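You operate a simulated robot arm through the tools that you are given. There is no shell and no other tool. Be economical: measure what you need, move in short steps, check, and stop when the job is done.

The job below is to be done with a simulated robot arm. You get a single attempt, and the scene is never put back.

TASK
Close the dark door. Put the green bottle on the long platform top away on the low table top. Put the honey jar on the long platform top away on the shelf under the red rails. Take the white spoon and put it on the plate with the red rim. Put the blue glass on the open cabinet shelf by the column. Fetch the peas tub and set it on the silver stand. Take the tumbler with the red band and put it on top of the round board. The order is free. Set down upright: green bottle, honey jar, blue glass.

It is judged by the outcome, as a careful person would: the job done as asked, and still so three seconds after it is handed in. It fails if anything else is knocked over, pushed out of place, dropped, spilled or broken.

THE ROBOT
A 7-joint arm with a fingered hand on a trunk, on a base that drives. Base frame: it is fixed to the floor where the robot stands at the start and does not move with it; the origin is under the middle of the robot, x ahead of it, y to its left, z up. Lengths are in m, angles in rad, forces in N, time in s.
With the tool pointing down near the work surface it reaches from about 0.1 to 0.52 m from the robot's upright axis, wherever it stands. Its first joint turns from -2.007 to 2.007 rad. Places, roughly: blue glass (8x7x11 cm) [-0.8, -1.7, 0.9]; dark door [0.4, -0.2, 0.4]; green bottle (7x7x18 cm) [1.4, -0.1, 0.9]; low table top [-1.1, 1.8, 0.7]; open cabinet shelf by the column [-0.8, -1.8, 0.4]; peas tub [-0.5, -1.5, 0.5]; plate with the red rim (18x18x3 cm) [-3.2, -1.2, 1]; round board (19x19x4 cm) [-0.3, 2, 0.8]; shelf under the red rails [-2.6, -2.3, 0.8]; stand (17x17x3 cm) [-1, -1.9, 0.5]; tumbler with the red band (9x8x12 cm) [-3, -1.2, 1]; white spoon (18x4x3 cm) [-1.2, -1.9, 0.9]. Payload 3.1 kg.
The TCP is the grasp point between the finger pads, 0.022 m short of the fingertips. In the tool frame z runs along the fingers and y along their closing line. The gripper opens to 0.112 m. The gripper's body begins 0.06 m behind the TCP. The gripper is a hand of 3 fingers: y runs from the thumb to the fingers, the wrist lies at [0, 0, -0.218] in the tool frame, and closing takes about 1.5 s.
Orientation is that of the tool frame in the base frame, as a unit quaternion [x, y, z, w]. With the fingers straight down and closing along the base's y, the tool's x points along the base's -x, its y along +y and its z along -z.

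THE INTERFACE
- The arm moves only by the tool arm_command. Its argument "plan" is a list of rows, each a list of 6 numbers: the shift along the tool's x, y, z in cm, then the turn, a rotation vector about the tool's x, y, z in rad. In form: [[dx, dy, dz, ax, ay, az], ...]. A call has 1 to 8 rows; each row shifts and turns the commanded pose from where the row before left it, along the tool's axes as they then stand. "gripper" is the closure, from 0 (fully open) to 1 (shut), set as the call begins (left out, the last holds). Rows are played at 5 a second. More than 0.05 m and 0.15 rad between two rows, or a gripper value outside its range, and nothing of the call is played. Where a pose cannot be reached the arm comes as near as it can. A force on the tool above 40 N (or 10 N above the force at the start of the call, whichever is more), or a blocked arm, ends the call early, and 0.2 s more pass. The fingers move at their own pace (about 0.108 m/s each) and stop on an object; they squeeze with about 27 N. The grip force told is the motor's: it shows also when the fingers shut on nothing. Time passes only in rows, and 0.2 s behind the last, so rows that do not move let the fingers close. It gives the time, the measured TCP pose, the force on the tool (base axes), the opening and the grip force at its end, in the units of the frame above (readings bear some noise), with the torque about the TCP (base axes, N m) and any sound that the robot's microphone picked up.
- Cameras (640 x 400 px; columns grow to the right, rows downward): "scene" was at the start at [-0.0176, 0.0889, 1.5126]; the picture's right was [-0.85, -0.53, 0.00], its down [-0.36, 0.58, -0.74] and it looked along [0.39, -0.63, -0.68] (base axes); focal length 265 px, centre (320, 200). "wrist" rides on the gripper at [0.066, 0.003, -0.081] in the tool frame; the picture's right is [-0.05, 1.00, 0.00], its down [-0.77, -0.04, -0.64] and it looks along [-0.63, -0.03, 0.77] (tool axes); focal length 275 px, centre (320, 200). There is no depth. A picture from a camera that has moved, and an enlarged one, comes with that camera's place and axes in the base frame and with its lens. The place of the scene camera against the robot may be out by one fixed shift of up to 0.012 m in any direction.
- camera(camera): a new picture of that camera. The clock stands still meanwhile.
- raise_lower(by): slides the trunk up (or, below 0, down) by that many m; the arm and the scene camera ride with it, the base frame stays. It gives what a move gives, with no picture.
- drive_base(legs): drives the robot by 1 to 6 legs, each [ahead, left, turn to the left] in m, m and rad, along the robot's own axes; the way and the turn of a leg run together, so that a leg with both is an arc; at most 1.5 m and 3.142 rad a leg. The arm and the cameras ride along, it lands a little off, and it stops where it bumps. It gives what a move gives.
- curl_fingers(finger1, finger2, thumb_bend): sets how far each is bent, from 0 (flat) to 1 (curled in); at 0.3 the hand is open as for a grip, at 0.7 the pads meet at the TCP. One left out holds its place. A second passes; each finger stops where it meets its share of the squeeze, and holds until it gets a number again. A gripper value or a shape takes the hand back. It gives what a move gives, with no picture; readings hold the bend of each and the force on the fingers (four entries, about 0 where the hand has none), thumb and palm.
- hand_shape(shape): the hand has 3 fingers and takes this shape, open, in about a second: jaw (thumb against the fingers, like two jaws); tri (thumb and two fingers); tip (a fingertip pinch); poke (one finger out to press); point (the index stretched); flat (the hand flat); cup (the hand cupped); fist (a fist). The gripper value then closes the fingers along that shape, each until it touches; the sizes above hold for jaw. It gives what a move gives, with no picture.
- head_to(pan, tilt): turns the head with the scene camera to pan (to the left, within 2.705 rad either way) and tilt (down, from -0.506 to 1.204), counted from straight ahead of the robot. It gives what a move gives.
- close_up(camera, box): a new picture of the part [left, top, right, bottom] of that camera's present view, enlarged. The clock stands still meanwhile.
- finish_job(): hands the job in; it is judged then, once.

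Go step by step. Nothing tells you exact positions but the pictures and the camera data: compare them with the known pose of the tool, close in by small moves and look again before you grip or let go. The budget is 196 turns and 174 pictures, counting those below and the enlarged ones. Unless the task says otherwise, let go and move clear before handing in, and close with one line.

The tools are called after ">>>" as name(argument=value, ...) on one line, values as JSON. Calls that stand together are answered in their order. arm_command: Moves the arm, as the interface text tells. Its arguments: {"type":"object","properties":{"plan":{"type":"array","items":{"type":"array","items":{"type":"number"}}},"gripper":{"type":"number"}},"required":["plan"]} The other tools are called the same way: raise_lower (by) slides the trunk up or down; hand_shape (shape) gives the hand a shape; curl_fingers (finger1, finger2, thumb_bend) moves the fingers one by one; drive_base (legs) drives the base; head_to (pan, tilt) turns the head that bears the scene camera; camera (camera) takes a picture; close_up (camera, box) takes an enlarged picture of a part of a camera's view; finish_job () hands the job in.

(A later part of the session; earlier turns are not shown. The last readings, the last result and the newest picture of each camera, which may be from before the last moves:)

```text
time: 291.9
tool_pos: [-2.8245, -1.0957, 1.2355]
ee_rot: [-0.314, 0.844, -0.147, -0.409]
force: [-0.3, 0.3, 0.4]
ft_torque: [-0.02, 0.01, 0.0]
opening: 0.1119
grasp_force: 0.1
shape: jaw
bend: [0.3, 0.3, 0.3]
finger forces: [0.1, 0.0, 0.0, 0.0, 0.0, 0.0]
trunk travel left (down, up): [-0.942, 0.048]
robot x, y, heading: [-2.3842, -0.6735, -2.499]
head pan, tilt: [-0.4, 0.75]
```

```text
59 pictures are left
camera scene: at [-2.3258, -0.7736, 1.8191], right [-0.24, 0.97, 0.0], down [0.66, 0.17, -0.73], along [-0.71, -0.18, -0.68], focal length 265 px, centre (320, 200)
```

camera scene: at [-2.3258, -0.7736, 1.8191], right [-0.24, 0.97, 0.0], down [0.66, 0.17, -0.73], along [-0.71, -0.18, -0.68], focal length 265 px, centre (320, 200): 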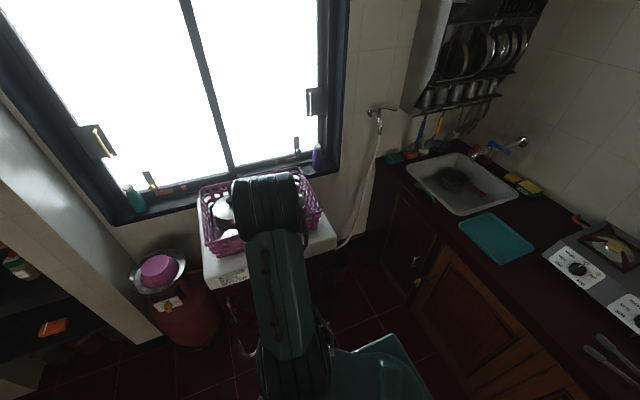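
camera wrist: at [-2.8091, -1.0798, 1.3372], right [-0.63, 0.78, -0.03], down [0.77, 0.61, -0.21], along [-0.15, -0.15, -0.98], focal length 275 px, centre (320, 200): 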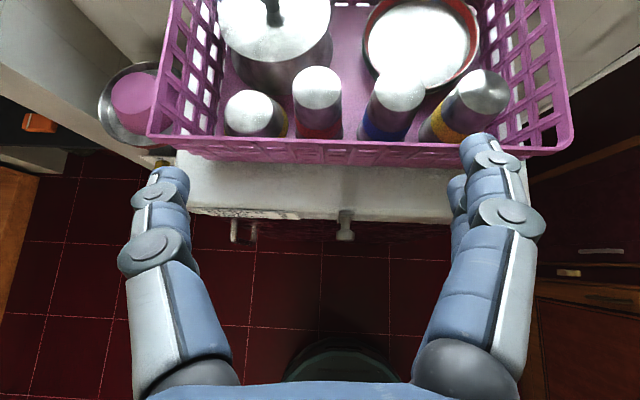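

The basket holds four tumblers; the red-banded one is second from left at about (-2.95,-1.206), top z≈1.06. The red-rimmed plate is at the back right. I pitch the hand down and move over the tumbler.

>>> arm_command(plan=[[0, 0, 0, 0, -0.149, 0], [0, 0, 0, 0, -0.149, 0]], gripper=0.25)

>>> drive_base(legs=[[0.15, 0.013, 0]])

>>> raise_lower(by=-0.1)

>>> camera(camera="wrist")

```text
time: 292.4
tool_pos: [-2.8387, -1.0896, 1.2353]
ee_rot: [-0.324, 0.894, -0.104, -0.292]
force: [0.2, -1.0, 0.2]
ft_torque: [0.0, 0.02, 0.0]
opening: 0.0842
grasp_force: 0.1
shape: jaw
bend: [0.63, 0.63, 0.6]
finger forces: [0.0, 0.0, 0.0, 0.1, 0.1, 0.0]
out of reach, approached as far as the arm can: row 2
trunk travel left (down, up): [-0.942, 0.048]
robot x, y, heading: [-2.3874, -0.6739, -2.497]
head pan, tilt: [-0.4, 0.75]
```

```text
time: 293.8
tool_pos: [-2.9413, -1.2005, 1.2375]
ee_rot: [-0.329, 0.892, -0.103, -0.294]
force: [-0.3, 0.1, 0.3]
ft_torque: [0.01, 0.01, -0.03]
opening: 0.084
grasp_force: 0.1
shape: jaw
bend: [0.63, 0.63, 0.6]
finger forces: [0.0, 0.0, 0.0, 0.0, 0.0, 0.1]
trunk travel left (down, up): [-0.942, 0.048]
robot x, y, heading: [-2.5002, -0.7791, -2.494]
head pan, tilt: [-0.4, 0.75]
```

```text
time: 295.2
tool_pos: [-2.9444, -1.2024, 1.1366]
ee_rot: [-0.33, 0.891, -0.102, -0.293]
force: [-0.3, -1.1, 0.2]
ft_torque: [0.0, 0.0, -0.01]
opening: 0.0843
grasp_force: 0.1
shape: jaw
bend: [0.63, 0.63, 0.6]
finger forces: [0.0, 0.1, 0.0, 0.0, 0.0, 0.1]
trunk travel left (down, up): [-0.842, 0.148]
robot x, y, heading: [-2.4978, -0.7752, -2.491]
head pan, tilt: [-0.4, 0.75]
```

```text
58 pictures are left
camera wrist: at [-2.9495, -1.2023, 1.2403], right [-0.62, 0.79, -0.02], down [0.78, 0.62, 0.06], along [0.06, 0.02, -1.0], focal length 275 px, centre (320, 200)
```

wrist: 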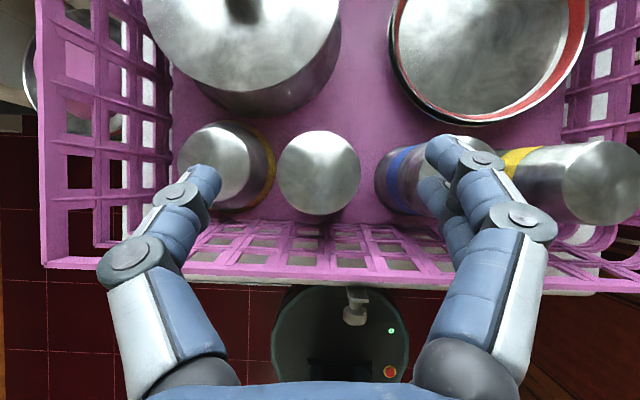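

Directly over the red-banded tumbler (its circle is centred). Narrowing the fingers slightly, adjusting 1 cm forward and lowering.

>>> arm_command(plan=[[0.93, -0.2, 0.68, 0, 0, 0], [0, 0, 0, 0, 0, 0]], gripper=0.36)

>>> raise_lower(by=-0.07)

>>> camera(camera="wrist")

```text
time: 295.8
tool_pos: [-2.9502, -1.2104, 1.1361]
ee_rot: [-0.329, 0.892, -0.103, -0.292]
force: [-0.2, 0.4, 0.1]
ft_torque: [-0.02, -0.01, -0.01]
opening: 0.0723
grasp_force: 0.1
shape: jaw
bend: [0.7, 0.7, 0.68]
finger forces: [0.1, 0.0, 0.1, 0.0, 0.0, 0.0]
trunk travel left (down, up): [-0.842, 0.148]
robot x, y, heading: [-2.5007, -0.7792, -2.493]
head pan, tilt: [-0.4, 0.75]
```

```text
time: 296.9
tool_pos: [-2.9512, -1.2085, 1.066]
ee_rot: [-0.329, 0.892, -0.103, -0.293]
force: [-0.5, 0.1, 0.7]
ft_torque: [0.0, 0.02, 0.02]
opening: 0.0721
grasp_force: 0.1
shape: jaw
bend: [0.7, 0.7, 0.68]
finger forces: [0.0, 0.0, 0.1, 0.1, 0.0, 0.0]
trunk travel left (down, up): [-0.772, 0.218]
robot x, y, heading: [-2.4999, -0.7766, -2.491]
head pan, tilt: [-0.4, 0.75]
```

```text
57 pictures are left
camera wrist: at [-2.9566, -1.2106, 1.1699], right [-0.62, 0.79, -0.02], down [0.78, 0.62, 0.06], along [0.06, 0.02, -1.0], focal length 275 px, centre (320, 200)
```

wrist: 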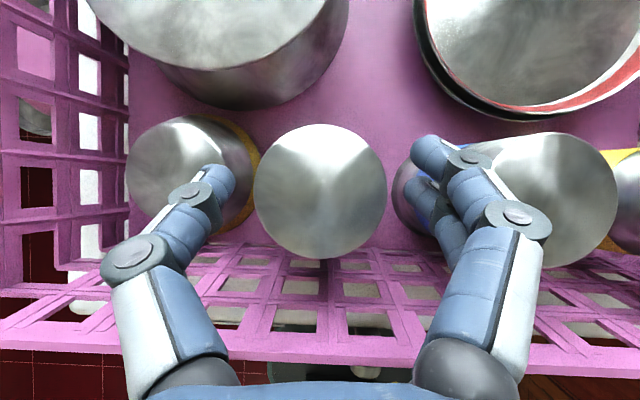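

The side gaps between tumblers are too thin for the fingers; front/back has room. I rise, make the hand vertical and rotate it ~75° so it grips front–back.

>>> raise_lower(by=0.1)

>>> arm_command(plan=[[0, 0, 0, 0, -0.14, 0], [0, 0, 0, 0, -0.14, 0], [0, 0, 0, 0, -0.14, 0], [0, 0, 0, 0, -0.14, 0]], gripper=0.25)

>>> arm_command(plan=[[0, 0, 0, 0, 0, -0.149], [0, 0, 0, 0, 0, -0.149], [0, 0, 0, 0, 0, -0.149], [0, 0, 0, 0, 0, -0.149], [0, 0, 0, 0, 0, -0.149], [0, 0, 0, 0, 0, -0.149], [0, 0, 0, 0, 0, -0.149], [0, 0, 0, 0, 0, -0.149]])

>>> camera(camera="wrist")

```text
time: 298.2
tool_pos: [-2.9515, -1.2096, 1.1644]
ee_rot: [-0.33, 0.891, -0.103, -0.293]
force: [0.0, 0.1, 0.5]
ft_torque: [0.02, -0.02, 0.01]
opening: 0.0719
grasp_force: 0.1
shape: jaw
bend: [0.7, 0.7, 0.68]
finger forces: [0.0, 0.0, 0.0, 0.0, 0.1, 0.0]
trunk travel left (down, up): [-0.872, 0.118]
robot x, y, heading: [-2.5005, -0.7768, -2.499]
head pan, tilt: [-0.4, 0.75]
```

```text
time: 299.2
tool_pos: [-2.933, -1.2014, 1.1652]
ee_rot: [-0.332, 0.924, -0.048, -0.185]
force: [0.0, 0.2, 0.6]
ft_torque: [0.01, 0.03, 0.0]
opening: 0.0838
grasp_force: 0.1
shape: jaw
bend: [0.64, 0.64, 0.6]
finger forces: [0.1, 0.0, 0.0, 0.1, 0.0, 0.0]
out of reach, approached as far as the arm can: row 1, 3, 4
trunk travel left (down, up): [-0.872, 0.118]
robot x, y, heading: [-2.5, -0.7762, -2.494]
head pan, tilt: [-0.4, 0.75]
```

```text
time: 301.0
tool_pos: [-2.9319, -1.2038, 1.1631]
ee_rot: [0.794, -0.576, -0.064, 0.18]
force: [0.4, 0.0, 0.2]
ft_torque: [-0.02, 0.03, 0.04]
opening: 0.0834
grasp_force: 0.1
shape: jaw
bend: [0.64, 0.64, 0.6]
finger forces: [0.0, 0.0, 0.1, 0.1, 0.0, 0.0]
trunk travel left (down, up): [-0.872, 0.118]
robot x, y, heading: [-2.5007, -0.7813, -2.495]
head pan, tilt: [-0.4, 0.75]
```

```text
56 pictures are left
camera wrist: at [-2.8891, -1.2496, 1.2466], right [-0.91, -0.23, 0.35], down [-0.02, 0.87, 0.5], along [-0.42, 0.44, -0.79], focal length 275 px, centre (320, 200)
```

wrist: 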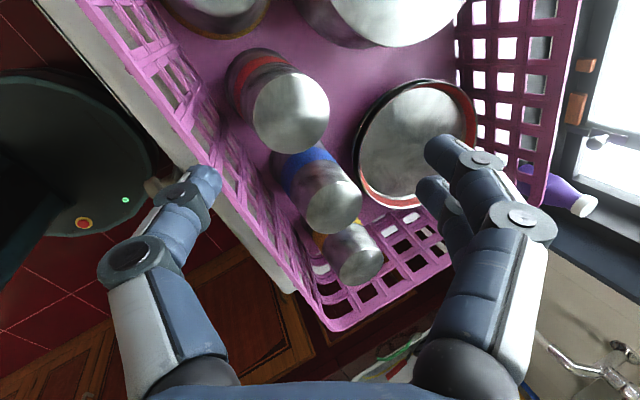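

>>> arm_command(plan=[[-1.43, -3.4, -1.48, 0, 0, 0], [-1.43, -3.4, -1.48, 0, 0, 0], [-1.43, -3.4, -1.48, 0, 0, 0], [0, 0, 0, 0.124, -0.038, 0], [0, 0, 0, 0.124, -0.038, 0], [0, 0, 0, 0.124, -0.038, 0], [0, 0, 0, 0, 0, 0]])

>>> drive_base(legs=[[0.14, 0, 0]])

>>> camera(camera="wrist")

```text
time: 302.6
tool_pos: [-2.8254, -1.1225, 1.163]
ee_rot: [0.802, -0.584, -0.044, 0.12]
force: [0.5, 0.7, 0.6]
ft_torque: [0.03, -0.02, 0.02]
opening: 0.0839
grasp_force: 0.0
shape: jaw
bend: [0.64, 0.64, 0.6]
finger forces: [0.1, 0.0, 0.1, 0.1, 0.0, 0.0]
out of reach, approached as far as the arm can: row 4, 5, 6
trunk travel left (down, up): [-0.872, 0.118]
robot x, y, heading: [-2.4988, -0.7789, -2.495]
head pan, tilt: [-0.4, 0.75]
```

```text
time: 303.9
tool_pos: [-2.9376, -1.2079, 1.1633]
ee_rot: [0.801, -0.584, -0.044, 0.121]
force: [-0.6, -0.1, 0.4]
ft_torque: [0.0, 0.0, 0.01]
opening: 0.0837
grasp_force: 0.0
shape: jaw
bend: [0.64, 0.64, 0.6]
finger forces: [0.0, 0.0, 0.1, 0.0, 0.0, 0.1]
trunk travel left (down, up): [-0.872, 0.118]
robot x, y, heading: [-2.6105, -0.8643, -2.499]
head pan, tilt: [-0.4, 0.75]
```

```text
55 pictures are left
camera wrist: at [-2.9032, -1.2582, 1.246], right [-0.94, -0.24, 0.24], down [-0.07, 0.83, 0.55], along [-0.34, 0.5, -0.8], focal length 275 px, centre (320, 200)
```

wrist: 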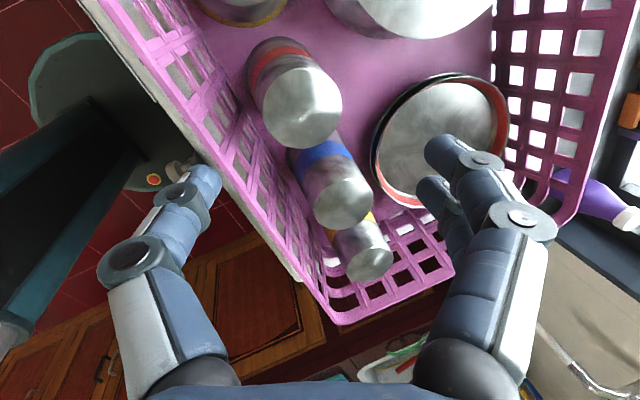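

>>> raise_lower(by=0.11)

>>> arm_command(plan=[[-0.3, -1.1, 4.34, 0, 0, 0], [-0.3, -1.1, 4.34, 0, 0, 0], [-0.3, -1.1, 4.34, 0, 0, 0], [0, 0, 0, 0.124, -0.037, 0], [0, 0, 0, 0.124, -0.037, 0], [0.2, 1.5, 0, 0, 0, 0], [0, 0, 0, 0, 0, 0]])

>>> camera(camera="wrist")

```text
time: 305.3
tool_pos: [-2.9383, -1.2077, 1.2729]
ee_rot: [0.801, -0.585, -0.043, 0.121]
force: [0.1, 0.0, 0.3]
ft_torque: [0.01, -0.02, 0.02]
opening: 0.084
grasp_force: 0.1
shape: jaw
bend: [0.64, 0.64, 0.6]
finger forces: [0.0, 0.0, 0.1, 0.1, 0.0, 0.0]
trunk travel left (down, up): [-0.982, 0.008]
robot x, y, heading: [-2.6117, -0.865, -2.494]
head pan, tilt: [-0.4, 0.75]
```

```text
time: 306.9
tool_pos: [-2.9481, -1.2043, 1.1408]
ee_rot: [0.807, -0.588, -0.03, 0.051]
force: [-0.2, 0.1, -0.9]
ft_torque: [0.02, 0.02, 0.01]
opening: 0.0838
grasp_force: 0.1
shape: jaw
bend: [0.64, 0.64, 0.6]
finger forces: [0.0, 0.0, 0.0, 0.0, 0.1, 0.0]
out of reach, approached as far as the arm can: row 4, 5
trunk travel left (down, up): [-0.982, 0.008]
robot x, y, heading: [-2.6165, -0.8642, -2.496]
head pan, tilt: [-0.4, 0.75]
```

```text
54 pictures are left
camera wrist: at [-2.9214, -1.2631, 1.2217], right [-0.96, -0.26, 0.12], down [-0.13, 0.77, 0.62], along [-0.25, 0.58, -0.78], focal length 275 px, centre (320, 200)
```

wrist: 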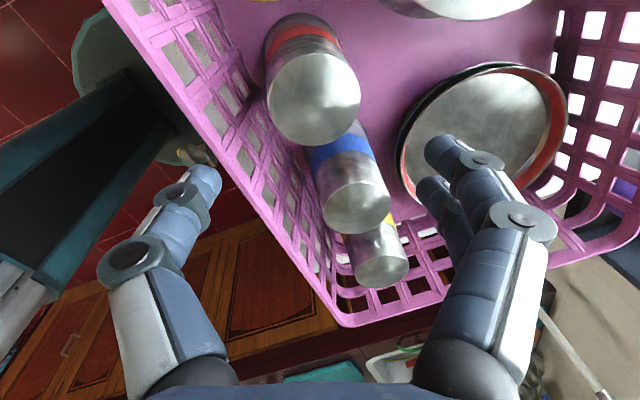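

>>> arm_command(plan=[[0.7, 0.65, 0, 0.06, -0.03, 0], [0, 0, 0, 0.05, 0, 0]])

>>> raise_lower(by=-0.085)

>>> camera(camera="wrist")

```text
time: 307.5
tool_pos: [-2.9328, -1.188, 1.1394]
ee_rot: [0.807, -0.589, -0.025, 0.018]
force: [-0.3, 0.4, 1.1]
ft_torque: [0.0, 0.02, 0.03]
opening: 0.0837
grasp_force: 0.0
shape: jaw
bend: [0.64, 0.64, 0.6]
finger forces: [0.0, 0.1, 0.0, 0.0, 0.0, 0.0]
out of reach, approached as far as the arm can: row 1, 2
trunk travel left (down, up): [-0.982, 0.008]
robot x, y, heading: [-2.61, -0.8649, -2.493]
head pan, tilt: [-0.4, 0.75]
```

```text
time: 308.6
tool_pos: [-2.9338, -1.1906, 1.0611]
ee_rot: [0.808, -0.588, -0.027, 0.029]
force: [3.9, 1.1, 37.6]
ft_torque: [-0.94, 2.13, 0.17]
opening: 0.087
grasp_force: 0.2
shape: jaw
bend: [0.62, 0.59, 0.59]
finger forces: [28.7, 7.9, 0.1, 0.1, 3.3, 0.1]
trunk travel left (down, up): [-0.899, 0.091]
robot x, y, heading: [-2.6086, -0.8637, -2.494]
head pan, tilt: [-0.4, 0.75]
stopped: the force on the tool passed its limit (the readings are from after the stop); the commanded pose is now the measured one
```

```text
53 pictures are left
camera wrist: at [-2.9093, -1.2525, 1.1413], right [-0.96, -0.26, 0.08], down [-0.15, 0.76, 0.64], along [-0.22, 0.6, -0.77], focal length 275 px, centre (320, 200)
```

wrist: 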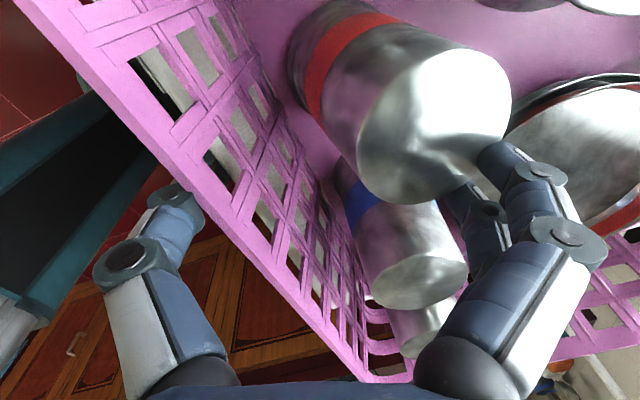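

A finger landed on the tumbler's top (the arm had drifted back). Raising and correcting with the base.

>>> raise_lower(by=0.07)

>>> drive_base(legs=[[0.028, 0.0075, 0]])

>>> camera(camera="wrist")

```text
time: 309.7
tool_pos: [-2.9348, -1.1929, 1.1276]
ee_rot: [0.807, -0.589, -0.026, 0.023]
force: [0.8, -0.4, -0.9]
ft_torque: [-0.02, 0.01, 0.01]
opening: 0.0839
grasp_force: 0.0
shape: jaw
bend: [0.63, 0.63, 0.6]
finger forces: [0.0, 0.0, 0.1, 0.1, 0.1, 0.0]
trunk travel left (down, up): [-0.969, 0.021]
robot x, y, heading: [-2.6145, -0.8606, -2.497]
head pan, tilt: [-0.4, 0.75]
```

```text
time: 310.6
tool_pos: [-2.9492, -1.2119, 1.1297]
ee_rot: [0.807, -0.589, -0.026, 0.025]
force: [-0.2, 0.7, 0.9]
ft_torque: [-0.04, 0.0, 0.02]
opening: 0.0841
grasp_force: 0.0
shape: jaw
bend: [0.63, 0.63, 0.6]
finger forces: [0.1, 0.1, 0.1, 0.0, 0.0, 0.1]
trunk travel left (down, up): [-0.969, 0.021]
robot x, y, heading: [-2.6339, -0.8879, -2.494]
head pan, tilt: [-0.4, 0.75]
```

```text
52 pictures are left
camera wrist: at [-2.9256, -1.2735, 1.2099], right [-0.96, -0.26, 0.07], down [-0.16, 0.75, 0.64], along [-0.22, 0.61, -0.76], focal length 275 px, centre (320, 200)
```

wrist: 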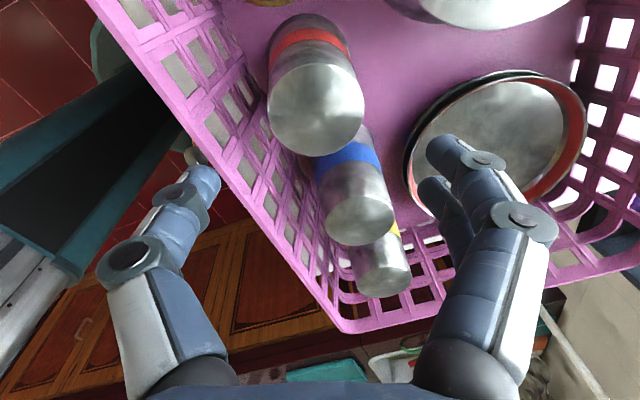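

>>> raise_lower(by=-0.05)

>>> raise_lower(by=-0.06)

>>> camera(camera="wrist")

```text
time: 311.5
tool_pos: [-2.952, -1.2138, 1.079]
ee_rot: [0.807, -0.589, -0.026, 0.023]
force: [-0.6, -0.5, 0.6]
ft_torque: [-0.03, -0.01, 0.03]
opening: 0.084
grasp_force: 0.0
shape: jaw
bend: [0.63, 0.63, 0.6]
finger forces: [0.0, 0.0, 0.0, 0.1, 0.0, 0.1]
trunk travel left (down, up): [-0.919, 0.071]
robot x, y, heading: [-2.6275, -0.8864, -2.497]
head pan, tilt: [-0.4, 0.75]
```

```text
time: 312.5
tool_pos: [-2.9524, -1.2148, 1.0174]
ee_rot: [0.808, -0.588, -0.025, 0.024]
force: [-0.2, -0.2, 0.9]
ft_torque: [-0.02, 0.05, 0.04]
opening: 0.0842
grasp_force: 0.0
shape: jaw
bend: [0.63, 0.63, 0.6]
finger forces: [0.0, 0.0, 0.1, 0.0, 0.0, 0.1]
trunk travel left (down, up): [-0.859, 0.131]
robot x, y, heading: [-2.6301, -0.8842, -2.493]
head pan, tilt: [-0.4, 0.75]
```

```text
51 pictures are left
camera wrist: at [-2.9284, -1.2769, 1.0978], right [-0.96, -0.26, 0.07], down [-0.16, 0.75, 0.64], along [-0.22, 0.61, -0.76], focal length 275 px, centre (320, 200)
```

wrist: 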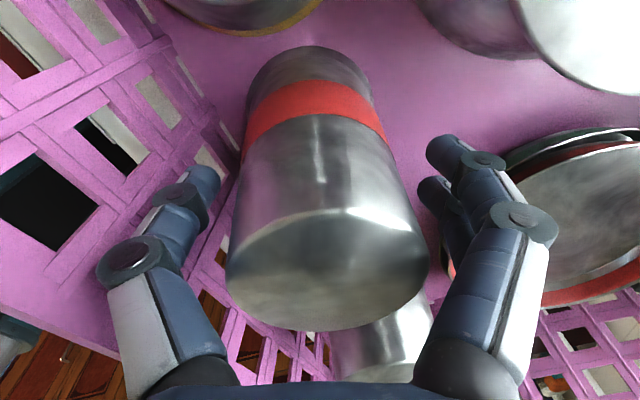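

Fingers straddle the red-banded tumbler cleanly. Gripping and lifting.

>>> arm_command(plan=[[0, 0, 0, 0, 0, 0], [0, 0, 0, 0, 0, 0], [0, 0, 0, 0, 0, 0], [0, 0, 0, 0, 0, 0], [0, 0, 0, 0, 0, 0]], gripper=1)

>>> raise_lower(by=0.13)

>>> camera(camera="wrist")

```text
time: 313.7
tool_pos: [-2.9509, -1.2144, 1.0182]
ee_rot: [0.808, -0.589, -0.026, 0.024]
force: [-0.4, 0.4, 0.6]
ft_torque: [0.02, -0.04, -0.01]
opening: 0.057
grasp_force: 27.1
shape: jaw
bend: [0.73, 0.72, 0.7]
finger forces: [13.3, 12.6, 0.0, 0.1, 23.4, 0.1]
trunk travel left (down, up): [-0.859, 0.131]
robot x, y, heading: [-2.6307, -0.8857, -2.498]
head pan, tilt: [-0.4, 0.75]
```

```text
time: 315.2
tool_pos: [-2.9524, -1.2147, 1.148]
ee_rot: [0.808, -0.589, -0.026, 0.024]
force: [-0.5, -1.2, -2.4]
ft_torque: [0.01, -0.03, 0.01]
opening: 0.057
grasp_force: 26.8
shape: jaw
bend: [0.73, 0.72, 0.7]
finger forces: [13.4, 12.6, 0.0, 0.0, 23.2, 0.0]
trunk travel left (down, up): [-0.989, 0.001]
robot x, y, heading: [-2.6303, -0.8833, -2.499]
head pan, tilt: [-0.4, 0.75]
```

```text
50 pictures are left
camera wrist: at [-2.9286, -1.2771, 1.2277], right [-0.96, -0.26, 0.07], down [-0.16, 0.75, 0.64], along [-0.22, 0.61, -0.76], focal length 275 px, centre (320, 200)
```

wrist: 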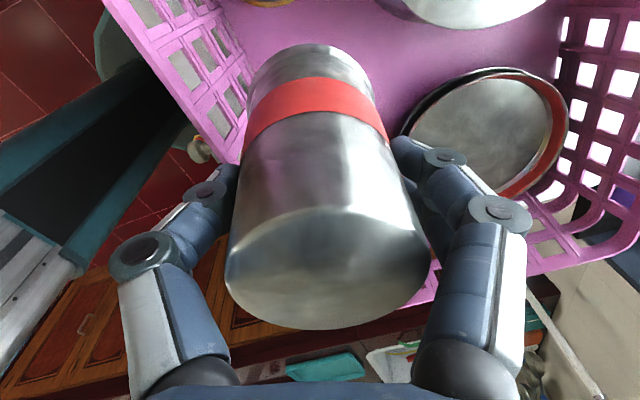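

Tumbler held (bottom 7.9 cm below TCP). Driving back across the room to the table with the round board.

>>> drive_base(legs=[[-1.5, 0, 0], [-1.5, 0, 0], [-0.7, 0, 0], [0, 0, -1.571]])

>>> head_to(pan=0.0, tilt=0.7)

>>> camera(camera="scene")

```text
time: 336.9
tool_pos: [0.0072, 1.6146, 1.1484]
ee_rot: [-0.165, 0.986, 0.034, 0.002]
force: [-0.5, -0.3, -1.0]
ft_torque: [-0.01, 0.02, 0.01]
opening: 0.0566
grasp_force: 26.6
shape: jaw
bend: [0.73, 0.72, 0.7]
finger forces: [13.7, 12.7, 0.1, 0.0, 22.9, 0.1]
trunk travel left (down, up): [-0.989, 0.001]
robot x, y, heading: [0.3437, 1.2969, 2.235]
head pan, tilt: [-0.4, 0.75]
```

```text
time: 337.7
tool_pos: [0.0079, 1.615, 1.1482]
ee_rot: [-0.165, 0.986, 0.034, 0.001]
force: [-0.4, 0.2, -1.0]
ft_torque: [0.02, 0.03, 0.01]
opening: 0.0568
grasp_force: 27.0
shape: jaw
bend: [0.73, 0.72, 0.7]
finger forces: [13.7, 12.6, 0.0, 0.0, 22.9, 0.0]
trunk travel left (down, up): [-0.989, 0.001]
robot x, y, heading: [0.3431, 1.2981, 2.237]
head pan, tilt: [0.0, 0.7]
```

```text
49 pictures are left
camera scene: at [0.2074, 1.2323, 1.8703], right [0.79, 0.62, 0.0], down [0.4, -0.51, -0.76], along [-0.47, 0.6, -0.64], focal length 265 px, centre (320, 200)
```

scene: 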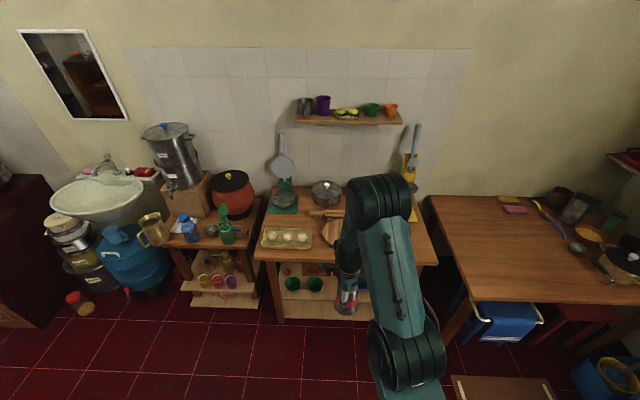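

>>> drive_base(legs=[[0, 0, -0.023], [0.42, -0.03, 0]])

>>> raise_lower(by=-0.12)

>>> camera(camera="wrist")

>>> camera(camera="scene")

```text
time: 340.6
tool_pos: [-0.2045, 1.9664, 1.1481]
ee_rot: [-0.153, 0.988, 0.035, 0.001]
force: [-0.1, 0.3, -0.3]
ft_torque: [0.03, 0.01, -0.03]
opening: 0.0566
grasp_force: 26.9
shape: jaw
bend: [0.73, 0.72, 0.7]
finger forces: [13.8, 12.7, 0.2, 0.0, 23.0, 0.0]
trunk travel left (down, up): [-0.989, 0.001]
robot x, y, heading: [0.1194, 1.6427, 2.212]
head pan, tilt: [0.0, 0.7]
```

```text
time: 342.1
tool_pos: [-0.2049, 1.9665, 1.0283]
ee_rot: [-0.153, 0.988, 0.035, 0.002]
force: [0.0, 0.0, -1.4]
ft_torque: [-0.01, 0.0, -0.01]
opening: 0.0564
grasp_force: 27.0
shape: jaw
bend: [0.73, 0.72, 0.7]
finger forces: [13.6, 12.6, 0.0, 0.0, 22.9, 0.0]
trunk travel left (down, up): [-0.869, 0.121]
robot x, y, heading: [0.1252, 1.6417, 2.208]
head pan, tilt: [0.0, 0.7]
```

```text
48 pictures are left
camera wrist: at [-0.2679, 1.9441, 1.1079], right [-0.26, 0.96, 0.07], down [0.75, 0.15, 0.64], along [0.61, 0.22, -0.76], focal length 275 px, centre (320, 200)
```

wrist: 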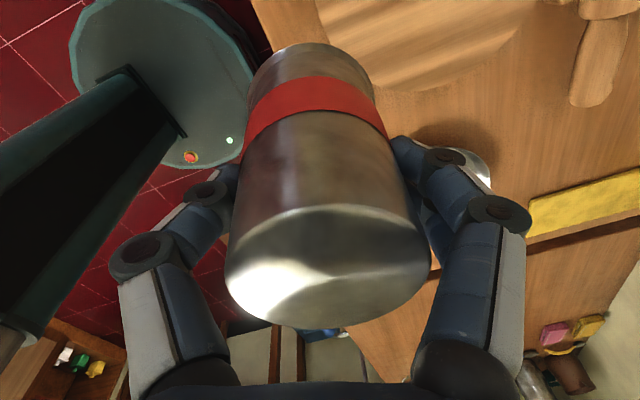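

```text
47 pictures are left
camera scene: at [-0.0147, 1.5784, 1.7503], right [0.8, 0.6, 0.0], down [0.39, -0.52, -0.76], along [-0.46, 0.61, -0.64], focal length 265 px, centre (320, 200)
```

scene: 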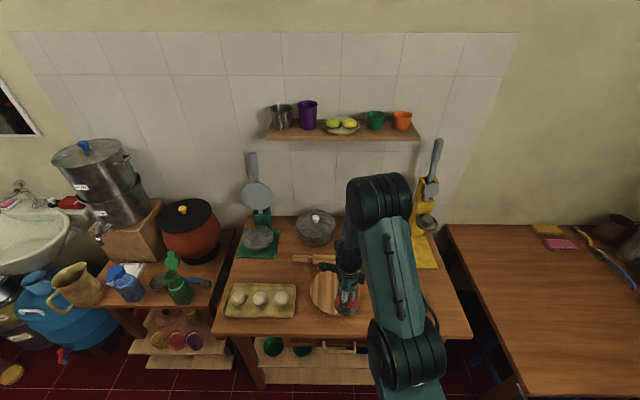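

>>> drive_base(legs=[[0.085, 0.015, 0]])

>>> arm_command(plan=[[1.2, 3.4, 0, 0, 0, 0], [0, 0, 4.5, 0, 0, 0], [0, 0, 2.5, 0, 0, 0]])

>>> camera(camera="wrist")

>>> close_up(camera="scene", box=[240, 200, 440, 325])

```text
time: 343.2
tool_pos: [-0.2687, 2.0249, 1.0291]
ee_rot: [-0.154, 0.987, 0.035, 0.003]
force: [-1.0, 0.6, -1.7]
ft_torque: [-0.02, -0.01, 0.04]
opening: 0.0568
grasp_force: 27.4
shape: jaw
bend: [0.73, 0.72, 0.7]
finger forces: [13.7, 12.7, 0.0, 0.0, 22.9, 0.1]
trunk travel left (down, up): [-0.869, 0.121]
robot x, y, heading: [0.0616, 1.7005, 2.217]
head pan, tilt: [0.0, 0.7]
```

```text
time: 344.0
tool_pos: [-0.2705, 2.0317, 0.9577]
ee_rot: [-0.154, 0.987, 0.034, 0.002]
force: [0.3, 1.0, -1.9]
ft_torque: [0.0, -0.01, 0.03]
opening: 0.0564
grasp_force: 27.3
shape: jaw
bend: [0.73, 0.72, 0.7]
finger forces: [13.6, 12.5, 0.1, 0.1, 23.0, 0.0]
out of reach, approached as far as the arm can: row 1
trunk travel left (down, up): [-0.869, 0.121]
robot x, y, heading: [0.0623, 1.6994, 2.212]
head pan, tilt: [0.0, 0.7]
```

```text
46 pictures are left
camera wrist: at [-0.3338, 2.0101, 1.0386], right [-0.26, 0.96, 0.07], down [0.75, 0.16, 0.64], along [0.61, 0.22, -0.76], focal length 275 px, centre (320, 200)
```

wrist: 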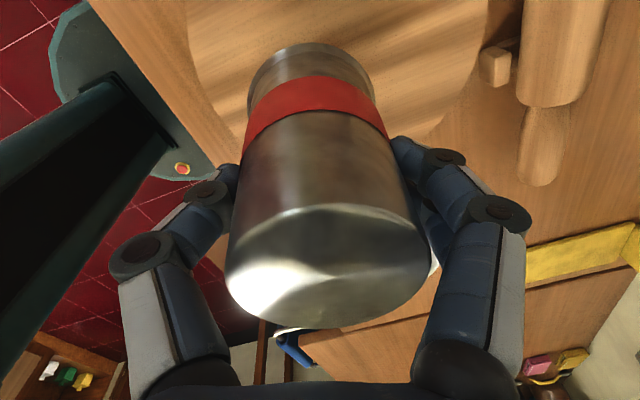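

```text
3.20 times, centred on (340, 262) of scene
camera zoom: at [-0.0768, 1.6377, 1.7505], right [0.8, 0.6, 0.0], down [0.39, -0.52, -0.76], along [-0.46, 0.61, -0.64], focal length 849 px, centre (256, 0)
```

zoom: 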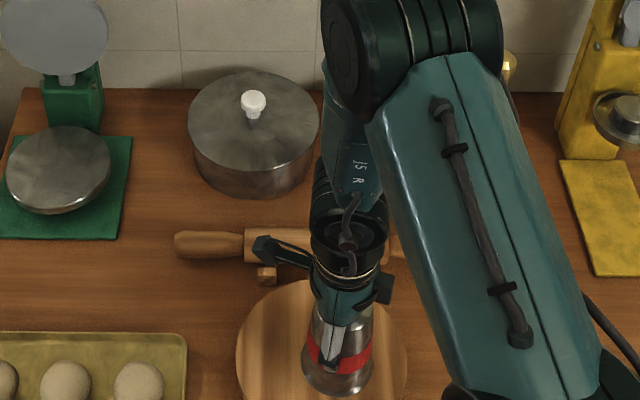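

>>> drive_base(legs=[[0.033, 0.016, 0]])

>>> arm_command(plan=[[0, 0, 2, 0, 0, 0], [0, 0, 1, 0, 0, 0], [0, 0, 0.6, 0, 0, 0], [0, 0, 0.6, 0, 0, 0], [0, 0, 0.6, 0, 0, 0], [0, 0, 0.6, 0, 0, 0]])

>>> camera(camera="wrist")

```text
time: 344.9
tool_pos: [-0.3013, 2.0474, 0.959]
ee_rot: [-0.154, 0.987, 0.036, 0.002]
force: [-0.3, -0.3, -0.8]
ft_torque: [-0.02, 0.02, -0.03]
opening: 0.0566
grasp_force: 27.4
shape: jaw
bend: [0.73, 0.72, 0.7]
finger forces: [13.6, 12.6, 0.0, 0.0, 22.9, 0.0]
trunk travel left (down, up): [-0.869, 0.121]
robot x, y, heading: [0.0305, 1.718, 2.212]
head pan, tilt: [0.0, 0.7]
```

```text
time: 346.1
tool_pos: [-0.3031, 2.0496, 0.9145]
ee_rot: [-0.154, 0.987, 0.039, -0.002]
force: [3.7, -3.7, 39.5]
ft_torque: [-0.15, -0.04, 0.05]
opening: 0.0558
grasp_force: 27.4
shape: jaw
bend: [0.74, 0.74, 0.72]
finger forces: [15.5, 14.7, 0.0, 0.1, 31.6, 0.0]
trunk travel left (down, up): [-0.869, 0.121]
robot x, y, heading: [0.0275, 1.7168, 2.216]
head pan, tilt: [0.0, 0.7]
stopped in row 6: the force on the tool passed its limit (the readings are from after the stop); the commanded pose is now the measured one
```

```text
44 pictures are left
camera wrist: at [-0.3661, 2.0274, 0.9947], right [-0.26, 0.96, 0.08], down [0.76, 0.15, 0.64], along [0.6, 0.22, -0.77], focal length 275 px, centre (320, 200)
```

wrist: 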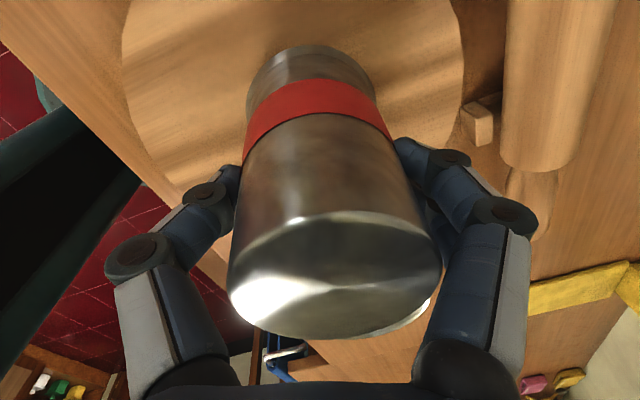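

Tumbler is on the board. Relieving, releasing and lifting straight up.

>>> arm_command(plan=[[0, 0, -0.4, 0, 0, 0], [0, 0, -0.2, 0, 0, 0]])

>>> arm_command(plan=[[0, 0, 0, 0, 0, 0], [0, 0, 0, 0, 0, 0], [0, 0, 0, 0, 0, 0], [0, 0, 0, 0, 0, 0]], gripper=0.2)

>>> raise_lower(by=0.115)

>>> camera(camera="wrist")

```text
time: 346.7
tool_pos: [-0.3067, 2.0512, 0.9177]
ee_rot: [-0.154, 0.987, 0.036, 0.0]
force: [-0.2, 0.3, 1.1]
ft_torque: [-0.02, -0.03, 0.02]
opening: 0.0558
grasp_force: 26.4
shape: jaw
bend: [0.74, 0.73, 0.71]
finger forces: [14.5, 13.5, 0.1, 0.0, 24.8, 0.1]
trunk travel left (down, up): [-0.869, 0.121]
robot x, y, heading: [0.0311, 1.7174, 2.217]
head pan, tilt: [0.0, 0.7]
```

```text
time: 347.7
tool_pos: [-0.3062, 2.0523, 0.9186]
ee_rot: [-0.154, 0.987, 0.037, 0.001]
force: [0.5, -0.7, 0.5]
ft_torque: [0.0, -0.02, -0.02]
opening: 0.0895
grasp_force: 0.0
shape: jaw
bend: [0.59, 0.59, 0.55]
finger forces: [0.0, 0.0, 0.0, 0.0, 0.0, 0.0]
trunk travel left (down, up): [-0.869, 0.121]
robot x, y, heading: [0.0273, 1.7178, 2.215]
head pan, tilt: [0.0, 0.7]
```

```text
time: 349.2
tool_pos: [-0.3062, 2.0516, 1.0334]
ee_rot: [-0.155, 0.987, 0.036, 0.001]
force: [-0.5, 0.2, -0.2]
ft_torque: [-0.06, -0.03, 0.03]
opening: 0.0894
grasp_force: 0.0
shape: jaw
bend: [0.59, 0.59, 0.55]
finger forces: [0.0, 0.0, 0.0, 0.0, 0.0, 0.1]
trunk travel left (down, up): [-0.984, 0.006]
robot x, y, heading: [0.0238, 1.7186, 2.215]
head pan, tilt: [0.0, 0.7]
```

```text
43 pictures are left
camera wrist: at [-0.3692, 2.0293, 1.1129], right [-0.26, 0.96, 0.07], down [0.75, 0.15, 0.64], along [0.61, 0.22, -0.76], focal length 275 px, centre (320, 200)
```

wrist: 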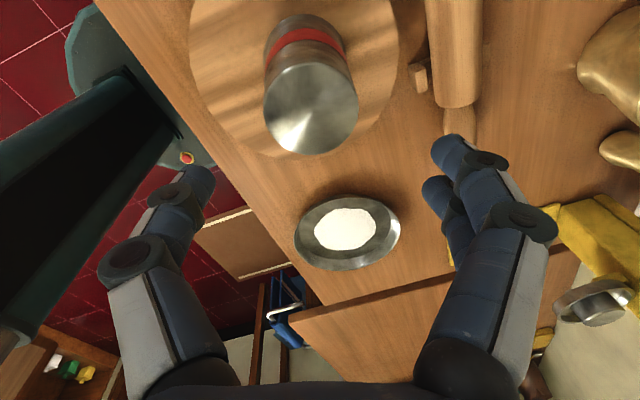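

Tumbler done. Backing off, unwinding the wrist and driving to the counter behind the column.

>>> drive_base(legs=[[-0.5, 0, 0], [0, 0, -1.571], [0, 0, -1.571], [0, -1.45, 0], [0, -1.3, 0], [0.4, 0, 0]])

>>> arm_command(plan=[[0, 0, 0, 0, 0, 0.149], [0, 0, 0, 0, 0, 0.149], [0, 0, 0, 0, 0, 0.149], [0, 0, 0, 0, 0, 0.149], [0, 0, 0, 0, 0, 0.149], [0, 0, 0, 0, 0, 0.149], [0, 0, 0, 0, 0, 0.149], [0, 0, 0, 0, 0, 0.149]], gripper=0)

>>> head_to(pan=0.2, tilt=0.5)

>>> camera(camera="scene")

```text
time: 374.4
tool_pos: [-1.0889, -1.0829, 1.0334]
ee_rot: [0.983, 0.179, 0.001, 0.037]
force: [-0.7, -0.4, 0.6]
ft_torque: [0.01, -0.01, 0.03]
opening: 0.089
grasp_force: 0.1
shape: jaw
bend: [0.59, 0.59, 0.55]
finger forces: [0.1, 0.0, 0.0, 0.0, 0.0, 0.0]
trunk travel left (down, up): [-0.984, 0.006]
robot x, y, heading: [-1.4366, -0.7669, -0.873]
head pan, tilt: [0.0, 0.7]
```

```text
time: 376.2
tool_pos: [-1.0906, -1.0822, 1.0325]
ee_rot: [0.914, -0.404, 0.021, 0.03]
force: [-0.3, 1.0, 0.4]
ft_torque: [0.01, -0.03, 0.0]
opening: 0.112
grasp_force: 0.1
shape: jaw
bend: [0.3, 0.3, 0.3]
finger forces: [0.0, 0.1, 0.0, 0.0, 0.0, 0.0]
trunk travel left (down, up): [-0.984, 0.006]
robot x, y, heading: [-1.4412, -0.7676, -0.872]
head pan, tilt: [0.0, 0.7]
```

```text
time: 376.9
tool_pos: [-1.0895, -1.083, 1.0333]
ee_rot: [0.914, -0.403, 0.021, 0.03]
force: [0.7, 0.0, 0.3]
ft_torque: [0.02, 0.01, -0.04]
opening: 0.1121
grasp_force: 0.1
shape: jaw
bend: [0.3, 0.3, 0.3]
finger forces: [0.0, 0.0, 0.0, 0.1, 0.0, 0.0]
trunk travel left (down, up): [-0.984, 0.006]
robot x, y, heading: [-1.4438, -0.7691, -0.877]
head pan, tilt: [0.201, 0.499]
```

```text
42 pictures are left
camera scene: at [-1.2929, -0.674, 1.883], right [-0.62, -0.78, 0.0], down [-0.37, 0.3, -0.88], along [0.69, -0.55, -0.48], focal length 265 px, centre (320, 200)
```

scene: 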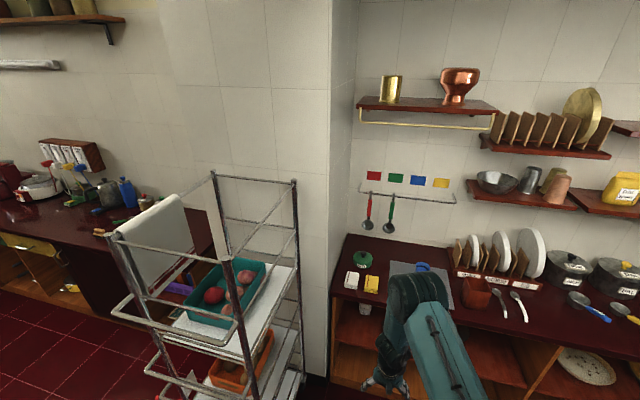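

>>> drive_base(legs=[[0, 0.35, -0.05]])

>>> raise_lower(by=-0.3)

>>> head_to(pan=-0.75, tilt=0.6)

>>> camera(camera="scene")

```text
time: 379.2
tool_pos: [-0.8245, -0.8727, 1.0335]
ee_rot: [0.906, -0.422, 0.021, 0.03]
force: [0.5, 0.5, -0.1]
ft_torque: [0.02, -0.02, 0.0]
opening: 0.1119
grasp_force: 0.0
shape: jaw
bend: [0.3, 0.3, 0.3]
finger forces: [0.0, 0.1, 0.0, 0.0, 0.1, 0.0]
trunk travel left (down, up): [-0.984, 0.006]
robot x, y, heading: [-1.1628, -0.5467, -0.909]
head pan, tilt: [0.201, 0.499]
```

```text
time: 382.2
tool_pos: [-0.8233, -0.8715, 0.7328]
ee_rot: [0.906, -0.421, 0.02, 0.031]
force: [0.1, -0.1, -0.2]
ft_torque: [-0.02, -0.01, 0.0]
opening: 0.112
grasp_force: 0.0
shape: jaw
bend: [0.3, 0.3, 0.3]
finger forces: [0.0, 0.0, 0.0, 0.1, 0.1, 0.0]
trunk travel left (down, up): [-0.684, 0.306]
robot x, y, heading: [-1.1612, -0.5456, -0.915]
head pan, tilt: [0.201, 0.499]
```

```text
time: 383.4
tool_pos: [-0.8242, -0.8716, 0.7336]
ee_rot: [0.906, -0.421, 0.02, 0.031]
force: [-0.5, 0.1, 0.8]
ft_torque: [-0.02, 0.0, -0.01]
opening: 0.1119
grasp_force: 0.0
shape: jaw
bend: [0.3, 0.3, 0.3]
finger forces: [0.0, 0.1, 0.0, 0.1, 0.0, 0.0]
trunk travel left (down, up): [-0.684, 0.306]
robot x, y, heading: [-1.1629, -0.5436, -0.911]
head pan, tilt: [-0.75, 0.6]
```

```text
41 pictures are left
camera scene: at [-1.0877, -0.4843, 1.574], right [-1.0, 0.09, 0.0], down [0.05, 0.56, -0.83], along [-0.08, -0.82, -0.56], focal length 265 px, centre (320, 200)
```

scene: 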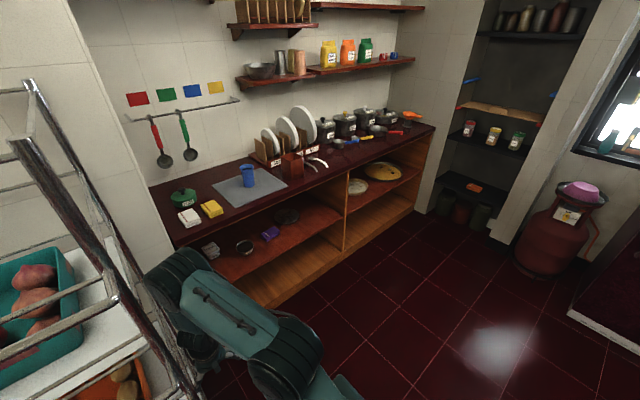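

>>> close_up(camera="scene", box=[150, 130, 350, 290])

```text
2.50 times, centred on (250, 210) of scene
camera zoom: at [-1.0877, -0.4843, 1.574], right [-1.0, 0.09, 0.0], down [0.05, 0.56, -0.83], along [-0.08, -0.82, -0.56], focal length 664 px, centre (495, 175)
```

zoom: 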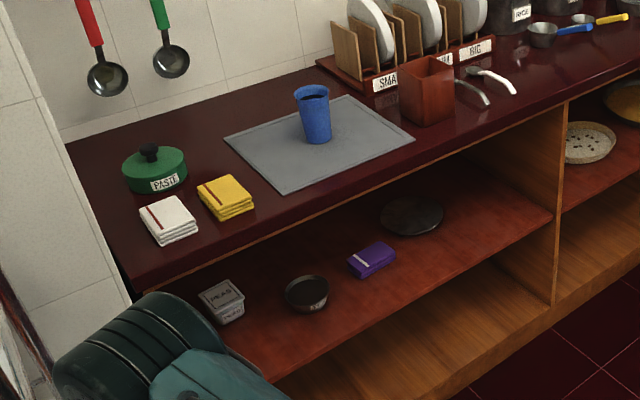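

I see the PEAS tub on the cabinet shelf's left (≈(-0.58,-1.59), shelf z≈0.47), the silver disc stand at ≈(-1.0,-1.89), the blue glass on a grey mat on top, and the white spoon at right. First the peas: move clear of the trolley and level the hand.

>>> drive_base(legs=[[0, -0.37, -0.015]])

>>> arm_command(plan=[[0, 0, 0, 0, 0.149, 0], [0, 0, 0, 0, 0.149, 0], [0, 0, 0, 0, 0.149, 0], [0, 0, 0, 0, 0.149, 0], [0, 0, 0, 0, 0.149, 0], [0, 0, 0, 0, 0.149, 0], [0, 0, 0, 0, 0.149, 0], [0, 0, 0, 0, 0.149, 0]])

>>> arm_command(plan=[[0, -4.5, 0, 0, 0.1, 0], [0, -4.5, 0, 0, 0.1, 0], [0, -4.5, 0, 0, 0, 0]])

>>> raise_lower(by=-0.2)

>>> camera(camera="wrist")

```text
time: 385.8
tool_pos: [-1.1286, -1.1023, 0.7342]
ee_rot: [0.899, -0.436, 0.02, 0.03]
force: [-0.3, 0.0, -0.2]
ft_torque: [0.01, 0.0, 0.01]
opening: 0.1122
grasp_force: 0.3
shape: jaw
bend: [0.3, 0.3, 0.3]
finger forces: [0.0, 0.0, 0.0, 0.0, 0.0, 0.1]
trunk travel left (down, up): [-0.684, 0.306]
robot x, y, heading: [-1.4566, -0.7642, -0.944]
head pan, tilt: [-0.75, 0.6]
```

```text
time: 387.6
tool_pos: [-1.1291, -1.1032, 0.7332]
ee_rot: [0.732, -0.343, 0.522, 0.27]
force: [0.0, 0.3, -0.7]
ft_torque: [0.01, -0.01, 0.01]
opening: 0.1119
grasp_force: 0.0
shape: jaw
bend: [0.3, 0.3, 0.3]
finger forces: [0.0, 0.1, 0.1, 0.0, 0.0, 0.1]
trunk travel left (down, up): [-0.684, 0.306]
robot x, y, heading: [-1.4572, -0.7632, -0.945]
head pan, tilt: [-0.75, 0.6]
```

```text
time: 388.4
tool_pos: [-1.0226, -1.0149, 0.7255]
ee_rot: [0.677, -0.314, 0.592, 0.303]
force: [1.2, -0.2, -0.1]
ft_torque: [-0.07, 0.01, -0.04]
opening: 0.1118
grasp_force: 0.1
shape: jaw
bend: [0.3, 0.3, 0.3]
finger forces: [0.0, 0.0, 0.1, 0.0, 0.0, 0.0]
trunk travel left (down, up): [-0.684, 0.306]
robot x, y, heading: [-1.4567, -0.7641, -0.942]
head pan, tilt: [-0.75, 0.6]
```

```text
time: 390.6
tool_pos: [-1.0239, -1.0152, 0.5256]
ee_rot: [0.677, -0.315, 0.592, 0.303]
force: [-1.0, 0.6, 0.2]
ft_torque: [-0.01, -0.02, -0.02]
opening: 0.1119
grasp_force: 0.0
shape: jaw
bend: [0.3, 0.3, 0.3]
finger forces: [0.0, 0.1, 0.0, 0.0, 0.1, 0.1]
trunk travel left (down, up): [-0.484, 0.506]
robot x, y, heading: [-1.4581, -0.765, -0.945]
head pan, tilt: [-0.75, 0.6]
```

```text
39 pictures are left
camera wrist: at [-1.0687, -0.958, 0.6018], right [-0.79, -0.62, -0.01], down [-0.44, 0.57, -0.69], along [0.43, -0.54, -0.72], focal length 275 px, centre (320, 200)
```

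wrist: 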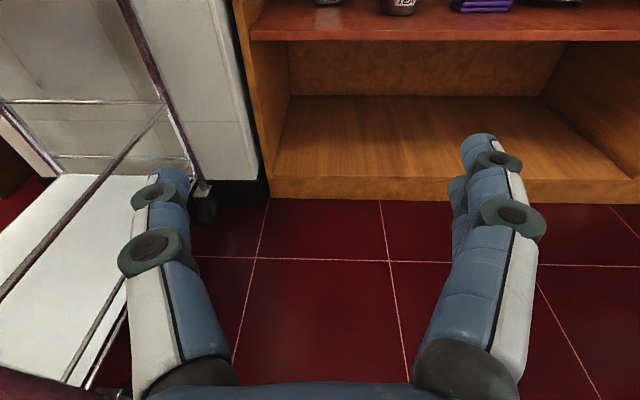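

>>> drive_base(legs=[[0, 0, 0.018], [0.36, 0, 0]])

>>> camera(camera="wrist")

>>> head_to(pan=0.3, tilt=0.8)

>>> camera(camera="scene")

```text
time: 393.2
tool_pos: [-0.8096, -1.2936, 0.5262]
ee_rot: [0.68, -0.31, 0.594, 0.298]
force: [-0.5, 0.6, -0.1]
ft_torque: [0.01, -0.02, 0.04]
opening: 0.112
grasp_force: 0.2
shape: jaw
bend: [0.3, 0.3, 0.3]
finger forces: [0.0, 0.0, 0.0, 0.0, 0.0, 0.1]
trunk travel left (down, up): [-0.484, 0.506]
robot x, y, heading: [-1.2495, -1.0465, -0.931]
head pan, tilt: [-0.75, 0.6]
```

```text
38 pictures are left
camera wrist: at [-0.8551, -1.2364, 0.6016], right [-0.78, -0.62, -0.01], down [-0.45, 0.57, -0.69], along [0.44, -0.54, -0.72], focal length 275 px, centre (320, 200)
```

wrist: 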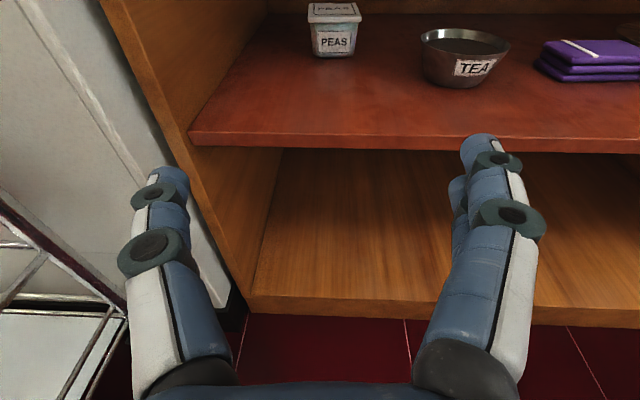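

```text
time: 394.5
tool_pos: [-0.8097, -1.2934, 0.525]
ee_rot: [0.679, -0.309, 0.595, 0.298]
force: [0.7, 0.1, -0.8]
ft_torque: [-0.01, 0.03, 0.02]
opening: 0.1115
grasp_force: 0.0
shape: jaw
bend: [0.3, 0.3, 0.3]
finger forces: [0.0, 0.0, 0.0, 0.1, 0.0, 0.0]
trunk travel left (down, up): [-0.484, 0.506]
robot x, y, heading: [-1.244, -1.0452, -0.93]
head pan, tilt: [0.3, 0.799]
```

```text
37 pictures are left
camera scene: at [-1.0954, -0.9489, 1.3571], right [-0.59, -0.81, 0.0], down [-0.58, 0.42, -0.7], along [0.56, -0.41, -0.72], focal length 265 px, centre (320, 200)
```

scene: 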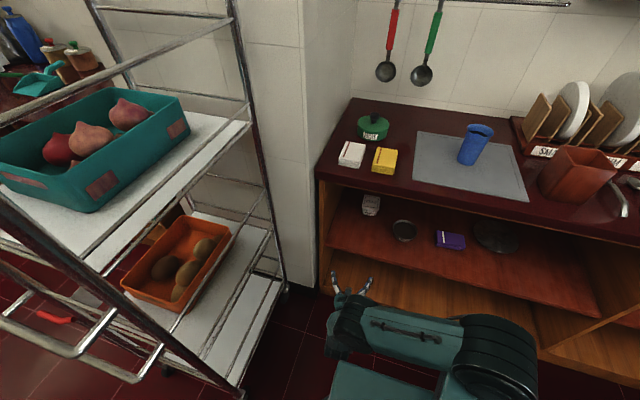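

Peas tub's base front at about (−0.65,−1.52), only ~5 cm tall. Tilting the hand slightly down and moving in.

>>> arm_command(plan=[[0, 0.5, 0, 0, -0.12, 0], [0, 0, 0, 0, -0.1, 0]])

>>> drive_base(legs=[[0.2, 0, 0]])

>>> camera(camera="wrist")

```text
time: 395.1
tool_pos: [-0.8122, -1.2955, 0.5269]
ee_rot: [0.74, -0.341, 0.516, 0.263]
force: [-0.3, 0.0, 0.2]
ft_torque: [-0.01, 0.01, -0.01]
opening: 0.112
grasp_force: 0.0
shape: jaw
bend: [0.3, 0.3, 0.3]
finger forces: [0.0, 0.0, 0.0, 0.0, 0.1, 0.0]
trunk travel left (down, up): [-0.484, 0.506]
robot x, y, heading: [-1.2471, -1.0481, -0.927]
head pan, tilt: [0.3, 0.799]
```

```text
time: 396.7
tool_pos: [-0.6937, -1.4541, 0.5264]
ee_rot: [0.741, -0.34, 0.516, 0.262]
force: [-0.3, -0.6, 0.3]
ft_torque: [0.0, -0.01, -0.01]
opening: 0.112
grasp_force: 0.0
shape: jaw
bend: [0.3, 0.3, 0.3]
finger forces: [0.0, 0.0, 0.0, 0.0, 0.0, 0.1]
trunk travel left (down, up): [-0.484, 0.506]
robot x, y, heading: [-1.1292, -1.2044, -0.925]
head pan, tilt: [0.3, 0.799]
```

```text
36 pictures are left
camera wrist: at [-0.7273, -1.4114, 0.6157], right [-0.78, -0.62, -0.01], down [-0.53, 0.67, -0.52], along [0.33, -0.4, -0.85], focal length 275 px, centre (320, 200)
```

wrist: 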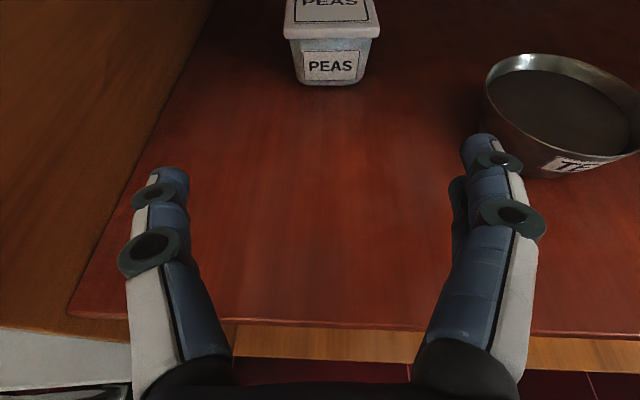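

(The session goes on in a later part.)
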